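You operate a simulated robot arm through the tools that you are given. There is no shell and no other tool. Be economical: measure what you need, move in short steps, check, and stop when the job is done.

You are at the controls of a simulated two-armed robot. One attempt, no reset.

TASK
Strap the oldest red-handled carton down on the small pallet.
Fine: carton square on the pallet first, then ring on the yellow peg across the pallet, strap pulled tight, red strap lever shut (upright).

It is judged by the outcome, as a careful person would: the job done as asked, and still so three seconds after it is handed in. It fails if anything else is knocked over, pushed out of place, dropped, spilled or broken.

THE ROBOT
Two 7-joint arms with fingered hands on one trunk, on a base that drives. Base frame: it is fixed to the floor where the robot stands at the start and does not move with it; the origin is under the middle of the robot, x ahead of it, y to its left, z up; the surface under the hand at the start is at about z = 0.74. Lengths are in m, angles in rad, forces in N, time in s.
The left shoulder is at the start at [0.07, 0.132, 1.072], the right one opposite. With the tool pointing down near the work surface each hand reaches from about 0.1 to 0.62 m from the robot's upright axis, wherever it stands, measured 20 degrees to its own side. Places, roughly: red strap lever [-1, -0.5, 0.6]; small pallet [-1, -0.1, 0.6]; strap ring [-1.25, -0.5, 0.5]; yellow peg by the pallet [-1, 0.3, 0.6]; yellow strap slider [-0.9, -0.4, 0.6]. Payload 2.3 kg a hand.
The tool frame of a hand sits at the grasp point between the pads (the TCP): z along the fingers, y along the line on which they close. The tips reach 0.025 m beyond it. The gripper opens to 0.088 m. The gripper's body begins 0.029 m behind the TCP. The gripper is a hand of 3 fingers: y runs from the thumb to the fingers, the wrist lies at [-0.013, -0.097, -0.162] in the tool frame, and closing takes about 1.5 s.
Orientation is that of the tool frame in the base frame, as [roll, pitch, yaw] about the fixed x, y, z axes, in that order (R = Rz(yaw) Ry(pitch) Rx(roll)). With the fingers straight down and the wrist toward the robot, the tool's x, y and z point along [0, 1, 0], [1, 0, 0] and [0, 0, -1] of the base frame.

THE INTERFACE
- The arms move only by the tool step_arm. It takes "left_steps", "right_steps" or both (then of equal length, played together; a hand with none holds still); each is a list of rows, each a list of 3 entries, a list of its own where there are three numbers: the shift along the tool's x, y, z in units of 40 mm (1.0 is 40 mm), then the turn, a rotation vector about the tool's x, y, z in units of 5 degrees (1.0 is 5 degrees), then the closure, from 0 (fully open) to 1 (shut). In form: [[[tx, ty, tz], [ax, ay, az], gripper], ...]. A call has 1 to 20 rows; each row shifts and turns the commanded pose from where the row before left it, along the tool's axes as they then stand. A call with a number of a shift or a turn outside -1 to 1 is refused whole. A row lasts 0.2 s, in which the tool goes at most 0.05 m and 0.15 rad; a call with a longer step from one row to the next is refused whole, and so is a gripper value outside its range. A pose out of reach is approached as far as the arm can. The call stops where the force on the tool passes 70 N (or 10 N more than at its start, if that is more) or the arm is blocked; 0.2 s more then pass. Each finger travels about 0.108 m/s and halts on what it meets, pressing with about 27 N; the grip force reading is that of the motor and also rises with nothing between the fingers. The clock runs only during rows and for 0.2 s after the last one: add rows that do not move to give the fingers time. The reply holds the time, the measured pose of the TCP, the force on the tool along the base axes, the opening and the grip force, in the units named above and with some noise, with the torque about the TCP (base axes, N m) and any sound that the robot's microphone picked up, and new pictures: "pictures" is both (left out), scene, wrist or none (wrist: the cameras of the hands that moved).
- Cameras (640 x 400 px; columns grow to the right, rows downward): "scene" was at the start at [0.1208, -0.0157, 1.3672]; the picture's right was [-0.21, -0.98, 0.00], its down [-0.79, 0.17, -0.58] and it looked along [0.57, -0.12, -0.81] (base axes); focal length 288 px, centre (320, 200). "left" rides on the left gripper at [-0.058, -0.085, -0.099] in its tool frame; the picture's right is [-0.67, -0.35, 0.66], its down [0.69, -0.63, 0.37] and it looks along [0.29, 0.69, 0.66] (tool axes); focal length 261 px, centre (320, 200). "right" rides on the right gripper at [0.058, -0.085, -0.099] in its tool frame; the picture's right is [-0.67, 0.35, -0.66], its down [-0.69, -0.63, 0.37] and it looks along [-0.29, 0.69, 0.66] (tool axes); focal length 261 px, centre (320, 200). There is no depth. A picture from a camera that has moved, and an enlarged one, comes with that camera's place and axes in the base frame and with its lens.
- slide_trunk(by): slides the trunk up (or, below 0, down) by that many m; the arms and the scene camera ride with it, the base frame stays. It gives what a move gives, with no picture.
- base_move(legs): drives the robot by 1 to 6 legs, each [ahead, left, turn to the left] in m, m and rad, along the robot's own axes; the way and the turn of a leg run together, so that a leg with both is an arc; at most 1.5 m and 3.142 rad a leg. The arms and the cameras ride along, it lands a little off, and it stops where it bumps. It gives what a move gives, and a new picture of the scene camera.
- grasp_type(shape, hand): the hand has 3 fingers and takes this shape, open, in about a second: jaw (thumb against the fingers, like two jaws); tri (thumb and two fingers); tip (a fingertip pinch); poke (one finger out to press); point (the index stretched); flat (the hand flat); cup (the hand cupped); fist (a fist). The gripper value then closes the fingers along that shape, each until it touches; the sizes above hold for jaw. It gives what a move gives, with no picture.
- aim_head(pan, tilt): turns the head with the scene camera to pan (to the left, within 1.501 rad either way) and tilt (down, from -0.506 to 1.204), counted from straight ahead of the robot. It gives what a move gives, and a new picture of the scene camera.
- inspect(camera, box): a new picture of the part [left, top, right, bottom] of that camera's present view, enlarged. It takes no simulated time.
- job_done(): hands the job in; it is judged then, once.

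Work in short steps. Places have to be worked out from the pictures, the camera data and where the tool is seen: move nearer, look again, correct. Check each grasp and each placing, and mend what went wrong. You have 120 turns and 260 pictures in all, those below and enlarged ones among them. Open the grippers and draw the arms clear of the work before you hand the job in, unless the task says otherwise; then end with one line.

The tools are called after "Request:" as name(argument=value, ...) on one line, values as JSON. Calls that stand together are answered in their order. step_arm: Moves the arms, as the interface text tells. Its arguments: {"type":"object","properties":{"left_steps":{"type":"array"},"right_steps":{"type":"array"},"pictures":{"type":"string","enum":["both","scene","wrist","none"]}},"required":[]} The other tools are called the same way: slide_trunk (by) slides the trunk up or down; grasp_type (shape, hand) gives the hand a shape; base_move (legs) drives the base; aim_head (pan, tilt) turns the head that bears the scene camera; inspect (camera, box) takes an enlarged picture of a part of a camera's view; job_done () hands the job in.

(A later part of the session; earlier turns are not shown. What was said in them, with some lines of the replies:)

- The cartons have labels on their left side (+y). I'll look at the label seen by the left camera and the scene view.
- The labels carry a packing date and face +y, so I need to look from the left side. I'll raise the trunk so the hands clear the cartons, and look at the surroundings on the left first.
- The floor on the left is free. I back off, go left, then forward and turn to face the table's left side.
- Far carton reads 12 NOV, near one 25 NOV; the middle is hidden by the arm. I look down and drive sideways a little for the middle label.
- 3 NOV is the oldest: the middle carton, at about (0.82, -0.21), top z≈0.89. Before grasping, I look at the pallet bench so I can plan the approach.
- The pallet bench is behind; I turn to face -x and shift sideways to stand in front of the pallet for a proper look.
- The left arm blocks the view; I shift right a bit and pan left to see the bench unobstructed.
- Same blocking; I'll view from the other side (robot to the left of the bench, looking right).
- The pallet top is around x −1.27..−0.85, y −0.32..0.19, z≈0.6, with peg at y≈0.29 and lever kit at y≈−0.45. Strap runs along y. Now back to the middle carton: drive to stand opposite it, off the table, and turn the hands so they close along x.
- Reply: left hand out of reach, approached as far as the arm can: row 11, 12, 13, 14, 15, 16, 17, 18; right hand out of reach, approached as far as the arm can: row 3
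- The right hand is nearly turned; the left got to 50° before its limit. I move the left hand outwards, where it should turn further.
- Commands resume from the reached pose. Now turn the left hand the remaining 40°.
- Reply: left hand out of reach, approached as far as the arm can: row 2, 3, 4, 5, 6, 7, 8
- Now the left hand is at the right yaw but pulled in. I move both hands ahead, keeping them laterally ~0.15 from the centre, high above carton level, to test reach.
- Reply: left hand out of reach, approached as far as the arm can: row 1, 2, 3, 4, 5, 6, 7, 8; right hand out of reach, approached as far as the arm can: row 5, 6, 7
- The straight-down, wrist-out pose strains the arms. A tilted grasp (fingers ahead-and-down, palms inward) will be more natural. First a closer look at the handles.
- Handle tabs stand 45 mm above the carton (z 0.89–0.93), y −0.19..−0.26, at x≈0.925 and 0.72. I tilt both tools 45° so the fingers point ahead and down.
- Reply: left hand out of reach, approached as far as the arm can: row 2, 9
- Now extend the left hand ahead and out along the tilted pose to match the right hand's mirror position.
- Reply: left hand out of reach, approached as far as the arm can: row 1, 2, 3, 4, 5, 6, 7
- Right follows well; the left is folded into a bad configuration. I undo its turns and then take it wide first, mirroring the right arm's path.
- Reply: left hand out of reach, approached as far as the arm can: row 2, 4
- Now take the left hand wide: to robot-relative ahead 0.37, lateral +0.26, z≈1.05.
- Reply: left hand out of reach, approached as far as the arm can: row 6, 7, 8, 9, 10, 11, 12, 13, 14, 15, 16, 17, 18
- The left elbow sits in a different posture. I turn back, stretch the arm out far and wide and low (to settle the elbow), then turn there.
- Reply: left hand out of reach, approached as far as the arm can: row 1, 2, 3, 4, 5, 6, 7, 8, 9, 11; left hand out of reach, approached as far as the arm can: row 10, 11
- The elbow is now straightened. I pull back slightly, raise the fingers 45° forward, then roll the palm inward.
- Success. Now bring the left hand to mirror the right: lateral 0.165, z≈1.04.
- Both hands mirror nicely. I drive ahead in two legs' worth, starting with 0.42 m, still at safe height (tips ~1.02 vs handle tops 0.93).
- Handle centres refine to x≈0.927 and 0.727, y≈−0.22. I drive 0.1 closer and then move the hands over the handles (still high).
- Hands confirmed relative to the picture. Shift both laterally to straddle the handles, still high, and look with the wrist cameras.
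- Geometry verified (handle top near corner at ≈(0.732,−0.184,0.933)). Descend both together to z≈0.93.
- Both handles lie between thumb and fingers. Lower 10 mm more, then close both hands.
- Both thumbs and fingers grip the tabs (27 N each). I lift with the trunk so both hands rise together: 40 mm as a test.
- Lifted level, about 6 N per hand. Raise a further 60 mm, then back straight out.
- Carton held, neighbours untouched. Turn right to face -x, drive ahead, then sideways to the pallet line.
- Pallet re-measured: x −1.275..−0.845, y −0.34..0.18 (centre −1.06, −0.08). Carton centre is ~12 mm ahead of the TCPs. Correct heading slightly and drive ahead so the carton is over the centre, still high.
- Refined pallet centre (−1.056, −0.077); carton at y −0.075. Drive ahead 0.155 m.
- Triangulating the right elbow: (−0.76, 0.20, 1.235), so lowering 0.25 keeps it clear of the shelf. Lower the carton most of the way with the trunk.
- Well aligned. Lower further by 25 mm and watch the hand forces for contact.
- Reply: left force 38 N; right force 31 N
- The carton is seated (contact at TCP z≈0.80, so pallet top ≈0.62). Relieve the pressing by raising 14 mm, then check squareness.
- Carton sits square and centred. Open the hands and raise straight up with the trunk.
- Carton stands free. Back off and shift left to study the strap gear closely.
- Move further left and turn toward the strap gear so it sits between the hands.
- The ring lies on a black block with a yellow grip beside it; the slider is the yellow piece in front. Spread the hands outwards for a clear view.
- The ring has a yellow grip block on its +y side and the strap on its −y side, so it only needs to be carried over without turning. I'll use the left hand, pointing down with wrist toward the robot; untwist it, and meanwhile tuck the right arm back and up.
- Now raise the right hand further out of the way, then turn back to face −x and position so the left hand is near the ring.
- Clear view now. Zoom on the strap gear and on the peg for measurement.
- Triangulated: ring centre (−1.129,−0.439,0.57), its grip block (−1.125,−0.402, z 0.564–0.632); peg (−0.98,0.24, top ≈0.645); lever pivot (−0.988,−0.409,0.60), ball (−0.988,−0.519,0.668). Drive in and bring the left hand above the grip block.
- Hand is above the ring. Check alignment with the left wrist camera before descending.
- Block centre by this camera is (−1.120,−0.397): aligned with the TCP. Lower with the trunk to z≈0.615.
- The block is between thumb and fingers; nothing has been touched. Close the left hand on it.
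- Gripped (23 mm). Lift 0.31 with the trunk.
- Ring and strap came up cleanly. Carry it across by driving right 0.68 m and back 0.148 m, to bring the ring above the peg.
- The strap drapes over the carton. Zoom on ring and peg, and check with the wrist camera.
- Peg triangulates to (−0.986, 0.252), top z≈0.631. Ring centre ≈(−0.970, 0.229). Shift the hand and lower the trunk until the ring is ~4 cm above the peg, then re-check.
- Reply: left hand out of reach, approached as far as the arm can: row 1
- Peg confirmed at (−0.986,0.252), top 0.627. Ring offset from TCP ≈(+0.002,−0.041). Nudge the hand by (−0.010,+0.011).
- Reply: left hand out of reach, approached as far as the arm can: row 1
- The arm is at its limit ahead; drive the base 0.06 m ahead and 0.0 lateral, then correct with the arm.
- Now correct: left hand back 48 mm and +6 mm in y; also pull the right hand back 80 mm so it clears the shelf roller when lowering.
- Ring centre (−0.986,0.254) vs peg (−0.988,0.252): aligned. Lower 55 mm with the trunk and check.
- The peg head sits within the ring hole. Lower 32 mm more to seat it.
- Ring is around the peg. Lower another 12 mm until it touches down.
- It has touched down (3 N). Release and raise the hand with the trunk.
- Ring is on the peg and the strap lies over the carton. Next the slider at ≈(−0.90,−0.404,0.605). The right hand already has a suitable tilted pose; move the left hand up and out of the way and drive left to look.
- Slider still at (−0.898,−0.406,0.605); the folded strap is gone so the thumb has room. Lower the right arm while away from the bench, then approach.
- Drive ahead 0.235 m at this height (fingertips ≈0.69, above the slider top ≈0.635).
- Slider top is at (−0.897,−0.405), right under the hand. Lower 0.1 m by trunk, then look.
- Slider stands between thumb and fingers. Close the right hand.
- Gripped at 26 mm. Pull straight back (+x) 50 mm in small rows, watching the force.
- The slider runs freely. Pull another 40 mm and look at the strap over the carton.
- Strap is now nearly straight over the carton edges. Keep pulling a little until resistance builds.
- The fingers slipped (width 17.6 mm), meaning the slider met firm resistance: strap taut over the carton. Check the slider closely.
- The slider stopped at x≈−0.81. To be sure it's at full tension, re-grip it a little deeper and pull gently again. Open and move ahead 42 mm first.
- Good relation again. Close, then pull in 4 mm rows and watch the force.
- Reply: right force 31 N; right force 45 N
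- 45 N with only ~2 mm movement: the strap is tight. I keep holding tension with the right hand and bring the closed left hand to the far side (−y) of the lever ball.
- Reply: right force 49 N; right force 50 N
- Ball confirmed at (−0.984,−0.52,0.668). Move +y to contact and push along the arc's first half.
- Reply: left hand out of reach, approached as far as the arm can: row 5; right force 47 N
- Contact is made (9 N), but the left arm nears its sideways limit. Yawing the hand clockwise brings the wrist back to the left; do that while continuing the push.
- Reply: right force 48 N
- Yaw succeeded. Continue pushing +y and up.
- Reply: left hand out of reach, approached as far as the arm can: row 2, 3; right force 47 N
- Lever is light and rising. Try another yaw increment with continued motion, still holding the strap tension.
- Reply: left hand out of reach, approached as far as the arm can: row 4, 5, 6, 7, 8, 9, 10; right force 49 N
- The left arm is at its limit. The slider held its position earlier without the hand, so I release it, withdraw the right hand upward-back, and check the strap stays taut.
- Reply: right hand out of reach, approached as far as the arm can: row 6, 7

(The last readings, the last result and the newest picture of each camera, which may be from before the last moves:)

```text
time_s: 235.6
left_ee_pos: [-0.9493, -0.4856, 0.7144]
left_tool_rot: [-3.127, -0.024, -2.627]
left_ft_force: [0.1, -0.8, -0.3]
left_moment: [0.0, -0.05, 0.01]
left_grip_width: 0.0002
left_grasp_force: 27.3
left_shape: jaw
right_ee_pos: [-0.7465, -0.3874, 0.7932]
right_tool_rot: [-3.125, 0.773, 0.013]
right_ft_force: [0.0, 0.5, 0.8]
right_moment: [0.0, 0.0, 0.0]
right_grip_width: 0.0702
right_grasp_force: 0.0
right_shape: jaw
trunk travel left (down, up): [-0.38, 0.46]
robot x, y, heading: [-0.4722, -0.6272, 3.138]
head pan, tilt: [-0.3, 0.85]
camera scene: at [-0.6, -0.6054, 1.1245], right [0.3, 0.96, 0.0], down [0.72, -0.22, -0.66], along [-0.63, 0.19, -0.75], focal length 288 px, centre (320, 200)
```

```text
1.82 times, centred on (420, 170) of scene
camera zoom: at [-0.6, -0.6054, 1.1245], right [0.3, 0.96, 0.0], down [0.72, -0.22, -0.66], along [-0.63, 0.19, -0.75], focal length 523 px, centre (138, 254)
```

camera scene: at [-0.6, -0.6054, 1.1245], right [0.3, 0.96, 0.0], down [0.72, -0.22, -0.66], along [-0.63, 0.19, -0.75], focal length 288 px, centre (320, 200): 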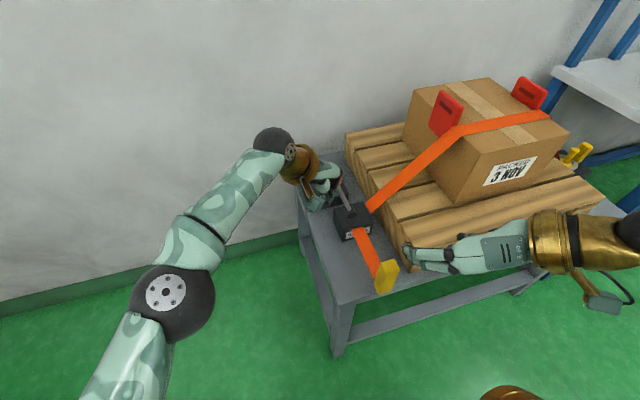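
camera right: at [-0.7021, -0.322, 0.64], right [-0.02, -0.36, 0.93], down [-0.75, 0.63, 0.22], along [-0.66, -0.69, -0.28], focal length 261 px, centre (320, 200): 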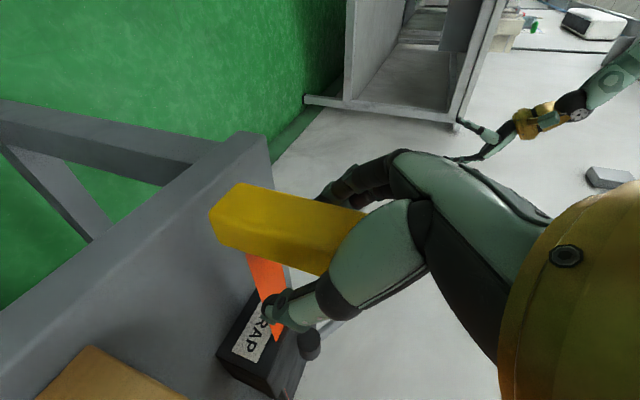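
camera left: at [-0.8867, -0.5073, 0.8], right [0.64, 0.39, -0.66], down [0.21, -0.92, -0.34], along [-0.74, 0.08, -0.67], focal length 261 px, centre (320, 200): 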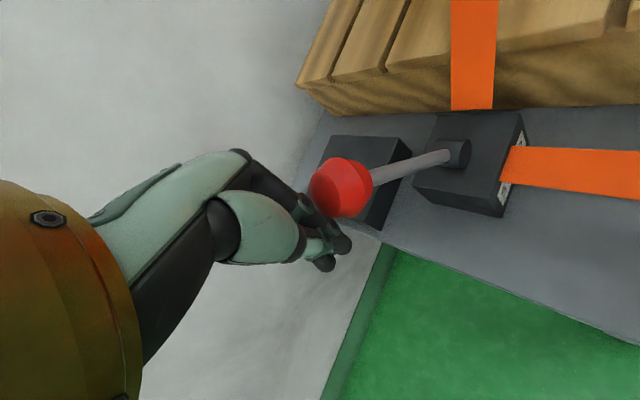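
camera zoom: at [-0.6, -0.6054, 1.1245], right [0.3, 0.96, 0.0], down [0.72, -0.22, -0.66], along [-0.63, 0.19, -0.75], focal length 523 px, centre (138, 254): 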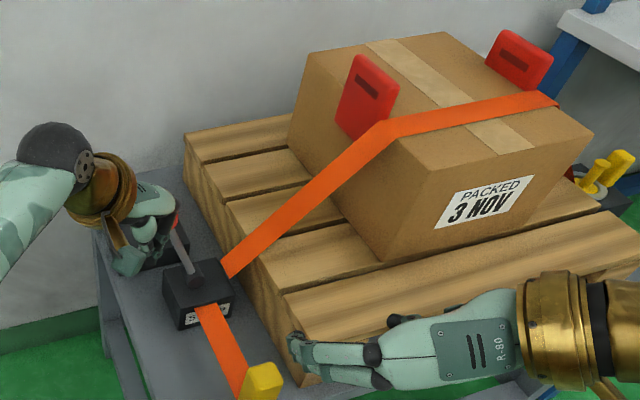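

Strap stays taut and the slider holds. Lever is at ~70°. Use the base to finish: ahead 33 mm to bring the left fingers in line with the ball, then right 45 mm to push it upright.

Request:
base_move(legs=[[0.033, 0, 0], [0, -0.045, 0]])

Request:
inspect(camera="scene", box=[260, 120, 420, 260])

Request:
inspect(camera="left", box=[0, 0, 640, 400])

```text
time_s: 236.9
left_ee_pos: [-0.9814, -0.443, 0.7154]
left_tool_rot: [-3.126, -0.026, -2.627]
left_ft_force: [-0.2, -0.2, 0.2]
left_moment: [-0.02, -0.01, 0.01]
left_grip_width: 0.0
left_grasp_force: 27.0
left_shape: jaw
right_ee_pos: [-0.7806, -0.3417, 0.7931]
right_tool_rot: [-3.125, 0.773, 0.013]
right_ft_force: [-0.5, 0.1, 0.6]
right_moment: [-0.03, -0.02, 0.01]
right_grip_width: 0.0702
right_grasp_force: 0.0
right_shape: jaw
trunk travel left (down, up): [-0.38, 0.46]
robot x, y, heading: [-0.5094, -0.5843, -3.141]
head pan, tilt: [-0.3, 0.85]
camera scene: at [-0.6333, -0.56, 1.1244], right [0.3, 0.96, 0.0], down [0.72, -0.22, -0.66], along [-0.63, 0.19, -0.75], focal length 288 px, centre (320, 200)
```

scene: 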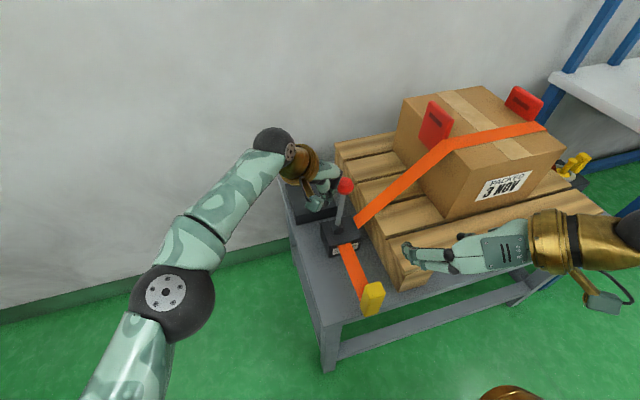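

```text
2.86 times, centred on (340, 190) of scene
camera zoom: at [-0.6333, -0.56, 1.1244], right [0.3, 0.96, 0.0], down [0.72, -0.22, -0.66], along [-0.63, 0.19, -0.75], focal length 822 px, centre (263, 229)
```

zoom: 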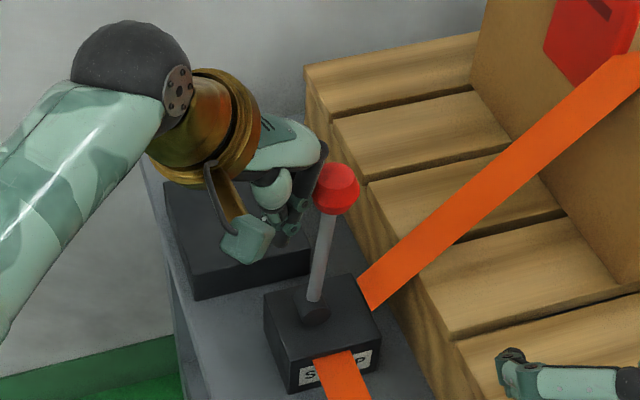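

```text
1.00 times, centred on (320, 200) of left (not enlarged: the box is as wide or as high as the picture)
camera zoom: at [-0.8871, -0.4846, 0.8152], right [0.75, 0.01, -0.67], down [-0.29, -0.89, -0.34], along [-0.6, 0.45, -0.66], focal length 261 px, centre (320, 200)
```

zoom: 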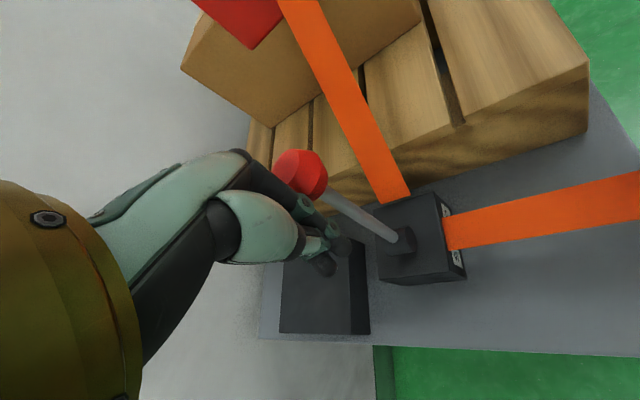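

The lever now looks upright. Push a further 12 mm to see whether it is at its stop.

Request:
base_move(legs=[[0, -0.015, 0]])

Request:
inspect(camera="scene", box=[260, 120, 420, 260])

```text
time_s: 237.7
left_ee_pos: [-0.9818, -0.4303, 0.7161]
left_tool_rot: [-3.131, -0.025, -2.624]
left_ft_force: [-3.3, -13.7, 2.5]
left_moment: [0.18, 0.06, 0.23]
left_grip_width: 0.0
left_grasp_force: 27.0
left_shape: jaw
right_ee_pos: [-0.7799, -0.3297, 0.7948]
right_tool_rot: [-3.12, 0.772, 0.017]
right_ft_force: [-0.2, 0.2, -0.2]
right_moment: [-0.03, 0.02, 0.02]
right_grip_width: 0.07
right_grasp_force: 0.1
right_shape: jaw
trunk travel left (down, up): [-0.38, 0.46]
robot x, y, heading: [-0.5066, -0.5686, -3.139]
head pan, tilt: [-0.3, 0.85]
camera scene: at [-0.6333, -0.5498, 1.1246], right [0.29, 0.96, 0.0], down [0.72, -0.22, -0.66], along [-0.63, 0.2, -0.75], focal length 288 px, centre (320, 200)
```

scene: 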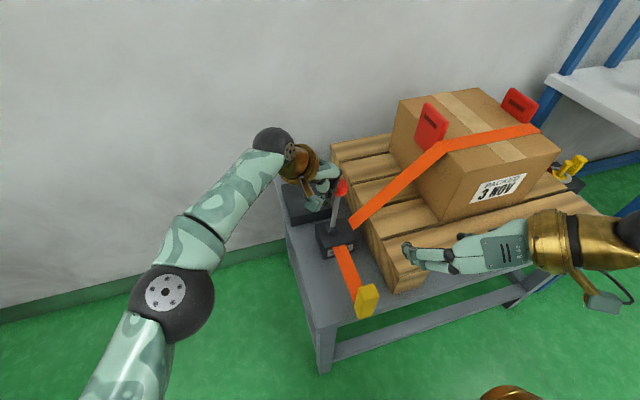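

```text
2.86 times, centred on (340, 190) of scene
camera zoom: at [-0.6333, -0.5498, 1.1246], right [0.29, 0.96, 0.0], down [0.72, -0.22, -0.66], along [-0.63, 0.2, -0.75], focal length 822 px, centre (263, 229)
```

zoom: 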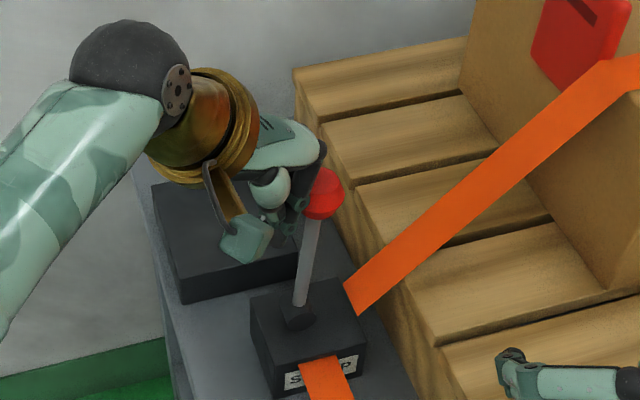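

Firm stop at 14 N: the lever is shut upright. Withdraw by driving left, then back, raise the trunk, and inspect.

Request:
base_move(legs=[[0, 0.15, 0], [-0.3, 0, 0]])

Request:
slide_trunk(by=0.25)

Request:
aim_head(pan=-0.45, tilt=0.85)

Request:
inspect(camera="scene", box=[240, 80, 480, 230])

```text
time_s: 240.7
left_ee_pos: [-0.686, -0.5811, 0.7161]
left_tool_rot: [-3.128, -0.026, -2.619]
left_ft_force: [0.2, 0.4, -0.6]
left_moment: [0.03, -0.05, -0.04]
left_grip_width: 0.0
left_grasp_force: 27.0
left_shape: jaw
right_ee_pos: [-0.4842, -0.4792, 0.7943]
right_tool_rot: [-3.126, 0.774, 0.02]
right_ft_force: [-0.3, -0.6, -0.2]
right_moment: [0.0, 0.0, -0.01]
right_grip_width: 0.0703
right_grasp_force: 0.1
right_shape: jaw
trunk travel left (down, up): [-0.38, 0.46]
robot x, y, heading: [-0.2095, -0.7223, -3.131]
head pan, tilt: [-0.3, 0.85]
camera scene: at [-0.3363, -0.6973, 1.1245], right [0.29, 0.96, 0.0], down [0.72, -0.22, -0.66], along [-0.63, 0.19, -0.75], focal length 288 px, centre (320, 200)
```

scene: 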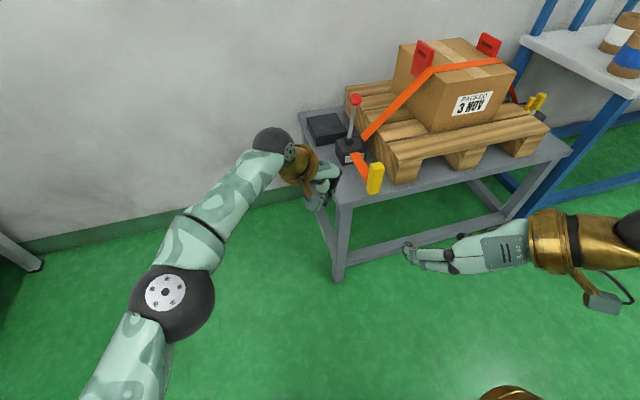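

```text
time_s: 243.3
left_ee_pos: [-0.6851, -0.5806, 0.9653]
left_tool_rot: [-3.129, -0.027, -2.62]
left_ft_force: [-0.2, 0.2, 0.1]
left_moment: [0.0, 0.0, 0.02]
left_grip_width: 0.0001
left_grasp_force: 26.8
left_shape: jaw
right_ee_pos: [-0.485, -0.4798, 1.043]
right_tool_rot: [-3.122, 0.773, 0.023]
right_ft_force: [0.0, 0.7, -0.2]
right_moment: [0.02, 0.01, 0.02]
right_grip_width: 0.07
right_grasp_force: 0.1
right_shape: jaw
trunk travel left (down, up): [-0.63, 0.21]
robot x, y, heading: [-0.2085, -0.7199, -3.132]
head pan, tilt: [-0.3, 0.85]
```

```text
time_s: 244.0
left_ee_pos: [-0.6856, -0.581, 0.9658]
left_tool_rot: [-3.127, -0.027, -2.618]
left_ft_force: [0.7, 1.1, 0.1]
left_moment: [0.0, 0.02, 0.0]
left_grip_width: 0.0
left_grasp_force: 26.7
left_shape: jaw
right_ee_pos: [-0.4853, -0.4796, 1.0436]
right_tool_rot: [-3.126, 0.773, 0.017]
right_ft_force: [-0.1, -0.2, 0.7]
right_moment: [-0.02, 0.01, 0.01]
right_grip_width: 0.0701
right_grasp_force: 0.0
right_shape: jaw
trunk travel left (down, up): [-0.63, 0.21]
robot x, y, heading: [-0.2141, -0.7159, -3.133]
head pan, tilt: [-0.45, 0.85]
camera scene: at [-0.3325, -0.6863, 1.3745], right [0.43, 0.9, 0.0], down [0.68, -0.32, -0.66], along [-0.6, 0.28, -0.75], focal length 288 px, centre (320, 200)
```

scene: 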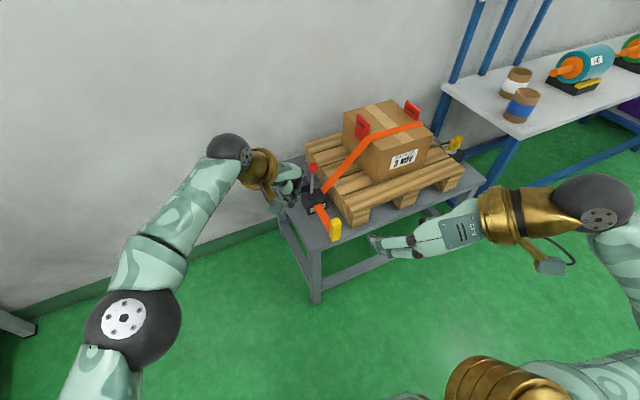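

```text
2.67 times, centred on (360, 155) of scene
camera zoom: at [-0.3325, -0.6863, 1.3745], right [0.43, 0.9, 0.0], down [0.68, -0.32, -0.66], along [-0.6, 0.28, -0.75], focal length 768 px, centre (213, 320)
```

zoom: 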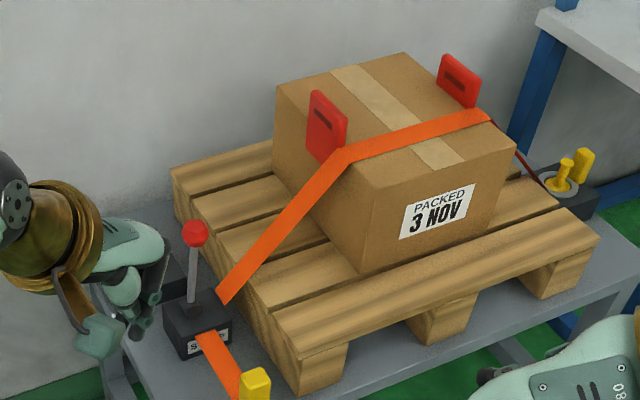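

Everything is in place. Open both hands, back off, and check the carton's squareness from straight ahead.

Request:
step_arm(left_steps=[[[0, 0, 0], [0, 0, 0], 0.5], [[0, 0, 0], [0, 0, 0], 0.0], [[0, 0, 0], [0, 0, 0], 0.0], [[0, 0, 0], [0, 0, 0], 0.0], [[0, 0, 0], [0, 0, 0], 0.0]], right_steps=[[[0, 0, 0], [0, 0, 0], 0.0], [[0, 0, 0], [0, 0, 0], 0.0], [[0, 0, 0], [0, 0, 0], 0.0], [[0, 0, 0], [0, 0, 0], 0.0], [[0, 0, 0], [0, 0, 0], 0.0]], pictures="none")

Request:
slide_trunk(by=0.15)

Request:
base_move(legs=[[0, -0.64, 0]])

Request:
aim_head(pan=0.0, tilt=0.9)

Request:
inspect(camera="scene", box=[200, 80, 440, 240])

```text
time_s: 245.2
left_ee_pos: [-0.686, -0.5814, 0.9659]
left_tool_rot: [-3.129, -0.026, -2.618]
left_ft_force: [0.0, 0.0, -0.2]
left_moment: [0.01, 0.01, 0.03]
left_grip_width: 0.0874
left_grasp_force: 0.1
left_shape: jaw
right_ee_pos: [-0.4854, -0.4805, 1.0427]
right_tool_rot: [-3.124, 0.773, 0.019]
right_ft_force: [0.4, -0.2, -0.3]
right_moment: [0.0, 0.03, -0.01]
right_grip_width: 0.0876
right_grasp_force: 0.1
right_shape: jaw
trunk travel left (down, up): [-0.63, 0.21]
robot x, y, heading: [-0.2113, -0.7206, -3.135]
head pan, tilt: [-0.45, 0.85]
```

```text
time_s: 246.9
left_ee_pos: [-0.6859, -0.5808, 1.1155]
left_tool_rot: [-3.127, -0.028, -2.618]
left_ft_force: [-0.1, -0.2, -0.3]
left_moment: [0.0, 0.0, 0.03]
left_grip_width: 0.0874
left_grasp_force: 0.1
left_shape: jaw
right_ee_pos: [-0.484, -0.4797, 1.1935]
right_tool_rot: [-3.124, 0.775, 0.021]
right_ft_force: [-0.3, 0.3, -0.1]
right_moment: [-0.01, 0.02, -0.01]
right_grip_width: 0.0874
right_grasp_force: 0.0
right_shape: jaw
trunk travel left (down, up): [-0.78, 0.06]
robot x, y, heading: [-0.2117, -0.72, -3.135]
head pan, tilt: [-0.45, 0.85]
```

```text
time_s: 250.4
left_ee_pos: [-0.6901, 0.0504, 1.1146]
left_tool_rot: [-3.129, -0.025, -2.621]
left_ft_force: [-0.3, -1.0, -0.3]
left_moment: [-0.01, -0.02, 0.01]
left_grip_width: 0.0878
left_grasp_force: 0.0
left_shape: jaw
right_ee_pos: [-0.4863, 0.1506, 1.1936]
right_tool_rot: [-3.122, 0.773, 0.019]
right_ft_force: [0.3, 0.0, -0.5]
right_moment: [-0.01, 0.01, 0.02]
right_grip_width: 0.0874
right_grasp_force: 0.1
right_shape: jaw
trunk travel left (down, up): [-0.78, 0.06]
robot x, y, heading: [-0.2118, -0.0883, -3.136]
head pan, tilt: [-0.45, 0.85]
camera scene: at [-0.3354, -0.0562, 1.5245], right [0.43, 0.9, 0.0], down [0.68, -0.32, -0.66], along [-0.6, 0.29, -0.75], focal length 288 px, centre (320, 200)
```

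scene: 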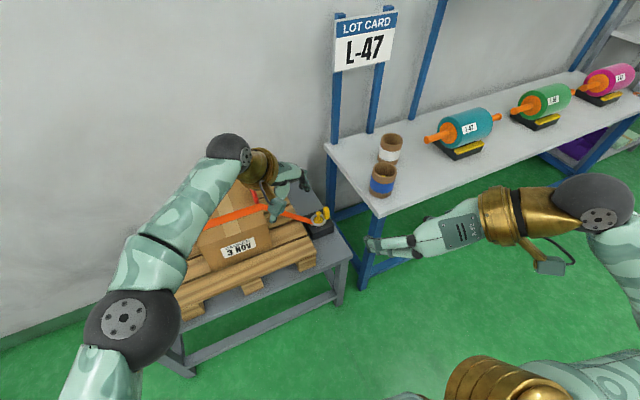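

```text
time_s: 251.3
left_ee_pos: [-0.6886, 0.0522, 1.1154]
left_tool_rot: [-3.128, -0.026, -2.622]
left_ft_force: [-0.9, 0.9, 0.1]
left_moment: [0.0, 0.01, 0.0]
left_grip_width: 0.0878
left_grasp_force: 0.2
left_shape: jaw
right_ee_pos: [-0.4876, 0.1531, 1.1928]
right_tool_rot: [-3.124, 0.773, 0.017]
right_ft_force: [0.4, 0.6, 0.2]
right_moment: [0.0, -0.03, 0.0]
right_grip_width: 0.0872
right_grasp_force: 0.1
right_shape: jaw
trunk travel left (down, up): [-0.78, 0.06]
robot x, y, heading: [-0.2159, -0.0885, -3.14]
head pan, tilt: [0.0, 0.901]
camera scene: at [-0.3405, -0.0884, 1.5206], right [0.0, 1.0, 0.0], down [0.78, 0.0, -0.62], along [-0.62, 0.0, -0.78], focal length 288 px, centre (320, 200)
```

scene: 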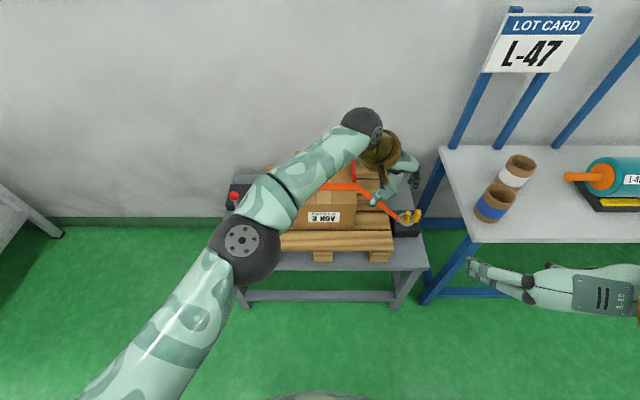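

```text
2.50 times, centred on (320, 160) of scene
camera zoom: at [-0.3405, -0.0884, 1.5206], right [0.0, 1.0, 0.0], down [0.78, 0.0, -0.62], along [-0.62, 0.0, -0.78], focal length 720 px, centre (320, 300)
```

zoom: 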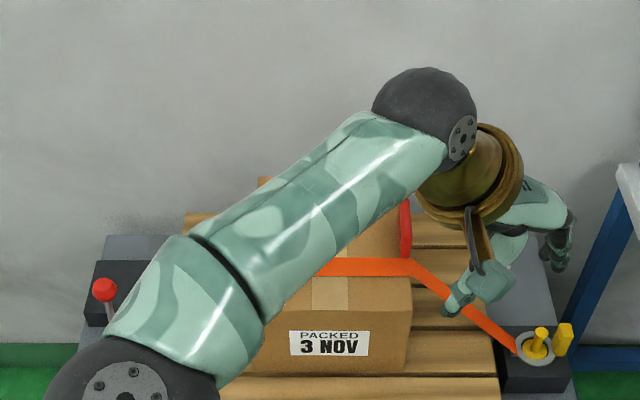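

The carton's front edge is parallel to the slats, ring on peg, strap tight, lever upright. Back off clear of the work.

Request:
base_move(legs=[[-0.2, 0, 0], [0, 0.4, 0]])

Request:
inspect(camera="scene", box=[320, 80, 560, 240])

```text
time_s: 255.1
left_ee_pos: [-0.4808, -0.3501, 1.1154]
left_tool_rot: [-3.125, -0.026, -2.614]
left_ft_force: [-0.2, 0.4, -0.4]
left_moment: [-0.01, -0.04, -0.01]
left_grip_width: 0.0878
left_grasp_force: 0.1
left_shape: jaw
right_ee_pos: [-0.2822, -0.2483, 1.1933]
right_tool_rot: [-3.125, 0.773, 0.023]
right_ft_force: [0.0, 0.4, 0.4]
right_moment: [0.0, -0.01, 0.02]
right_grip_width: 0.0876
right_grasp_force: 0.2
right_shape: jaw
trunk travel left (down, up): [-0.78, 0.06]
robot x, y, heading: [-0.0067, -0.4896, -3.132]
head pan, tilt: [0.0, 0.901]
camera scene: at [-0.1336, -0.4873, 1.5206], right [-0.01, 1.0, 0.0], down [0.78, 0.01, -0.62], along [-0.62, -0.01, -0.78], focal length 288 px, centre (320, 200)
```

scene: 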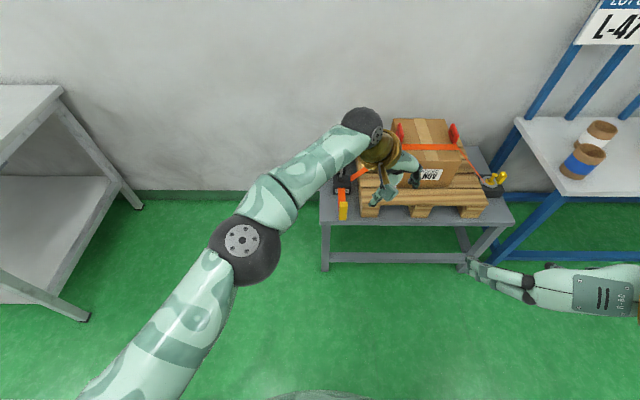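

```text
2.50 times, centred on (440, 160) of scene
camera zoom: at [-0.1336, -0.4873, 1.5206], right [-0.01, 1.0, 0.0], down [0.78, 0.01, -0.62], along [-0.62, -0.01, -0.78], focal length 720 px, centre (20, 300)
```

zoom: 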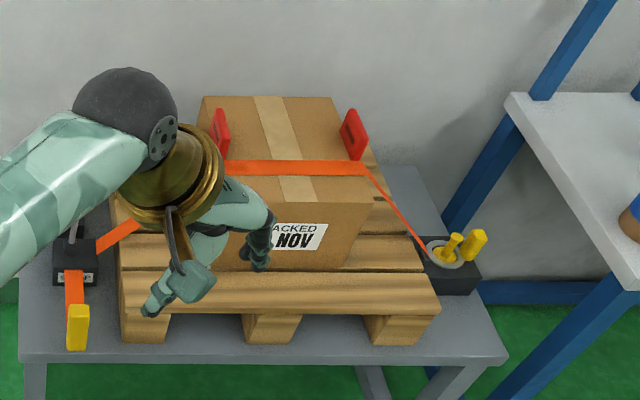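

All conditions are met, the hands are open and well clear of the work; I hand the job in.

Request:
job_done()

```text
The job is handed in.
```

The 3 NOV carton, the oldest of the three red-handled ones, is strapped down square on the small pallet: ring on the yellow peg, strap tight, red lever upright.
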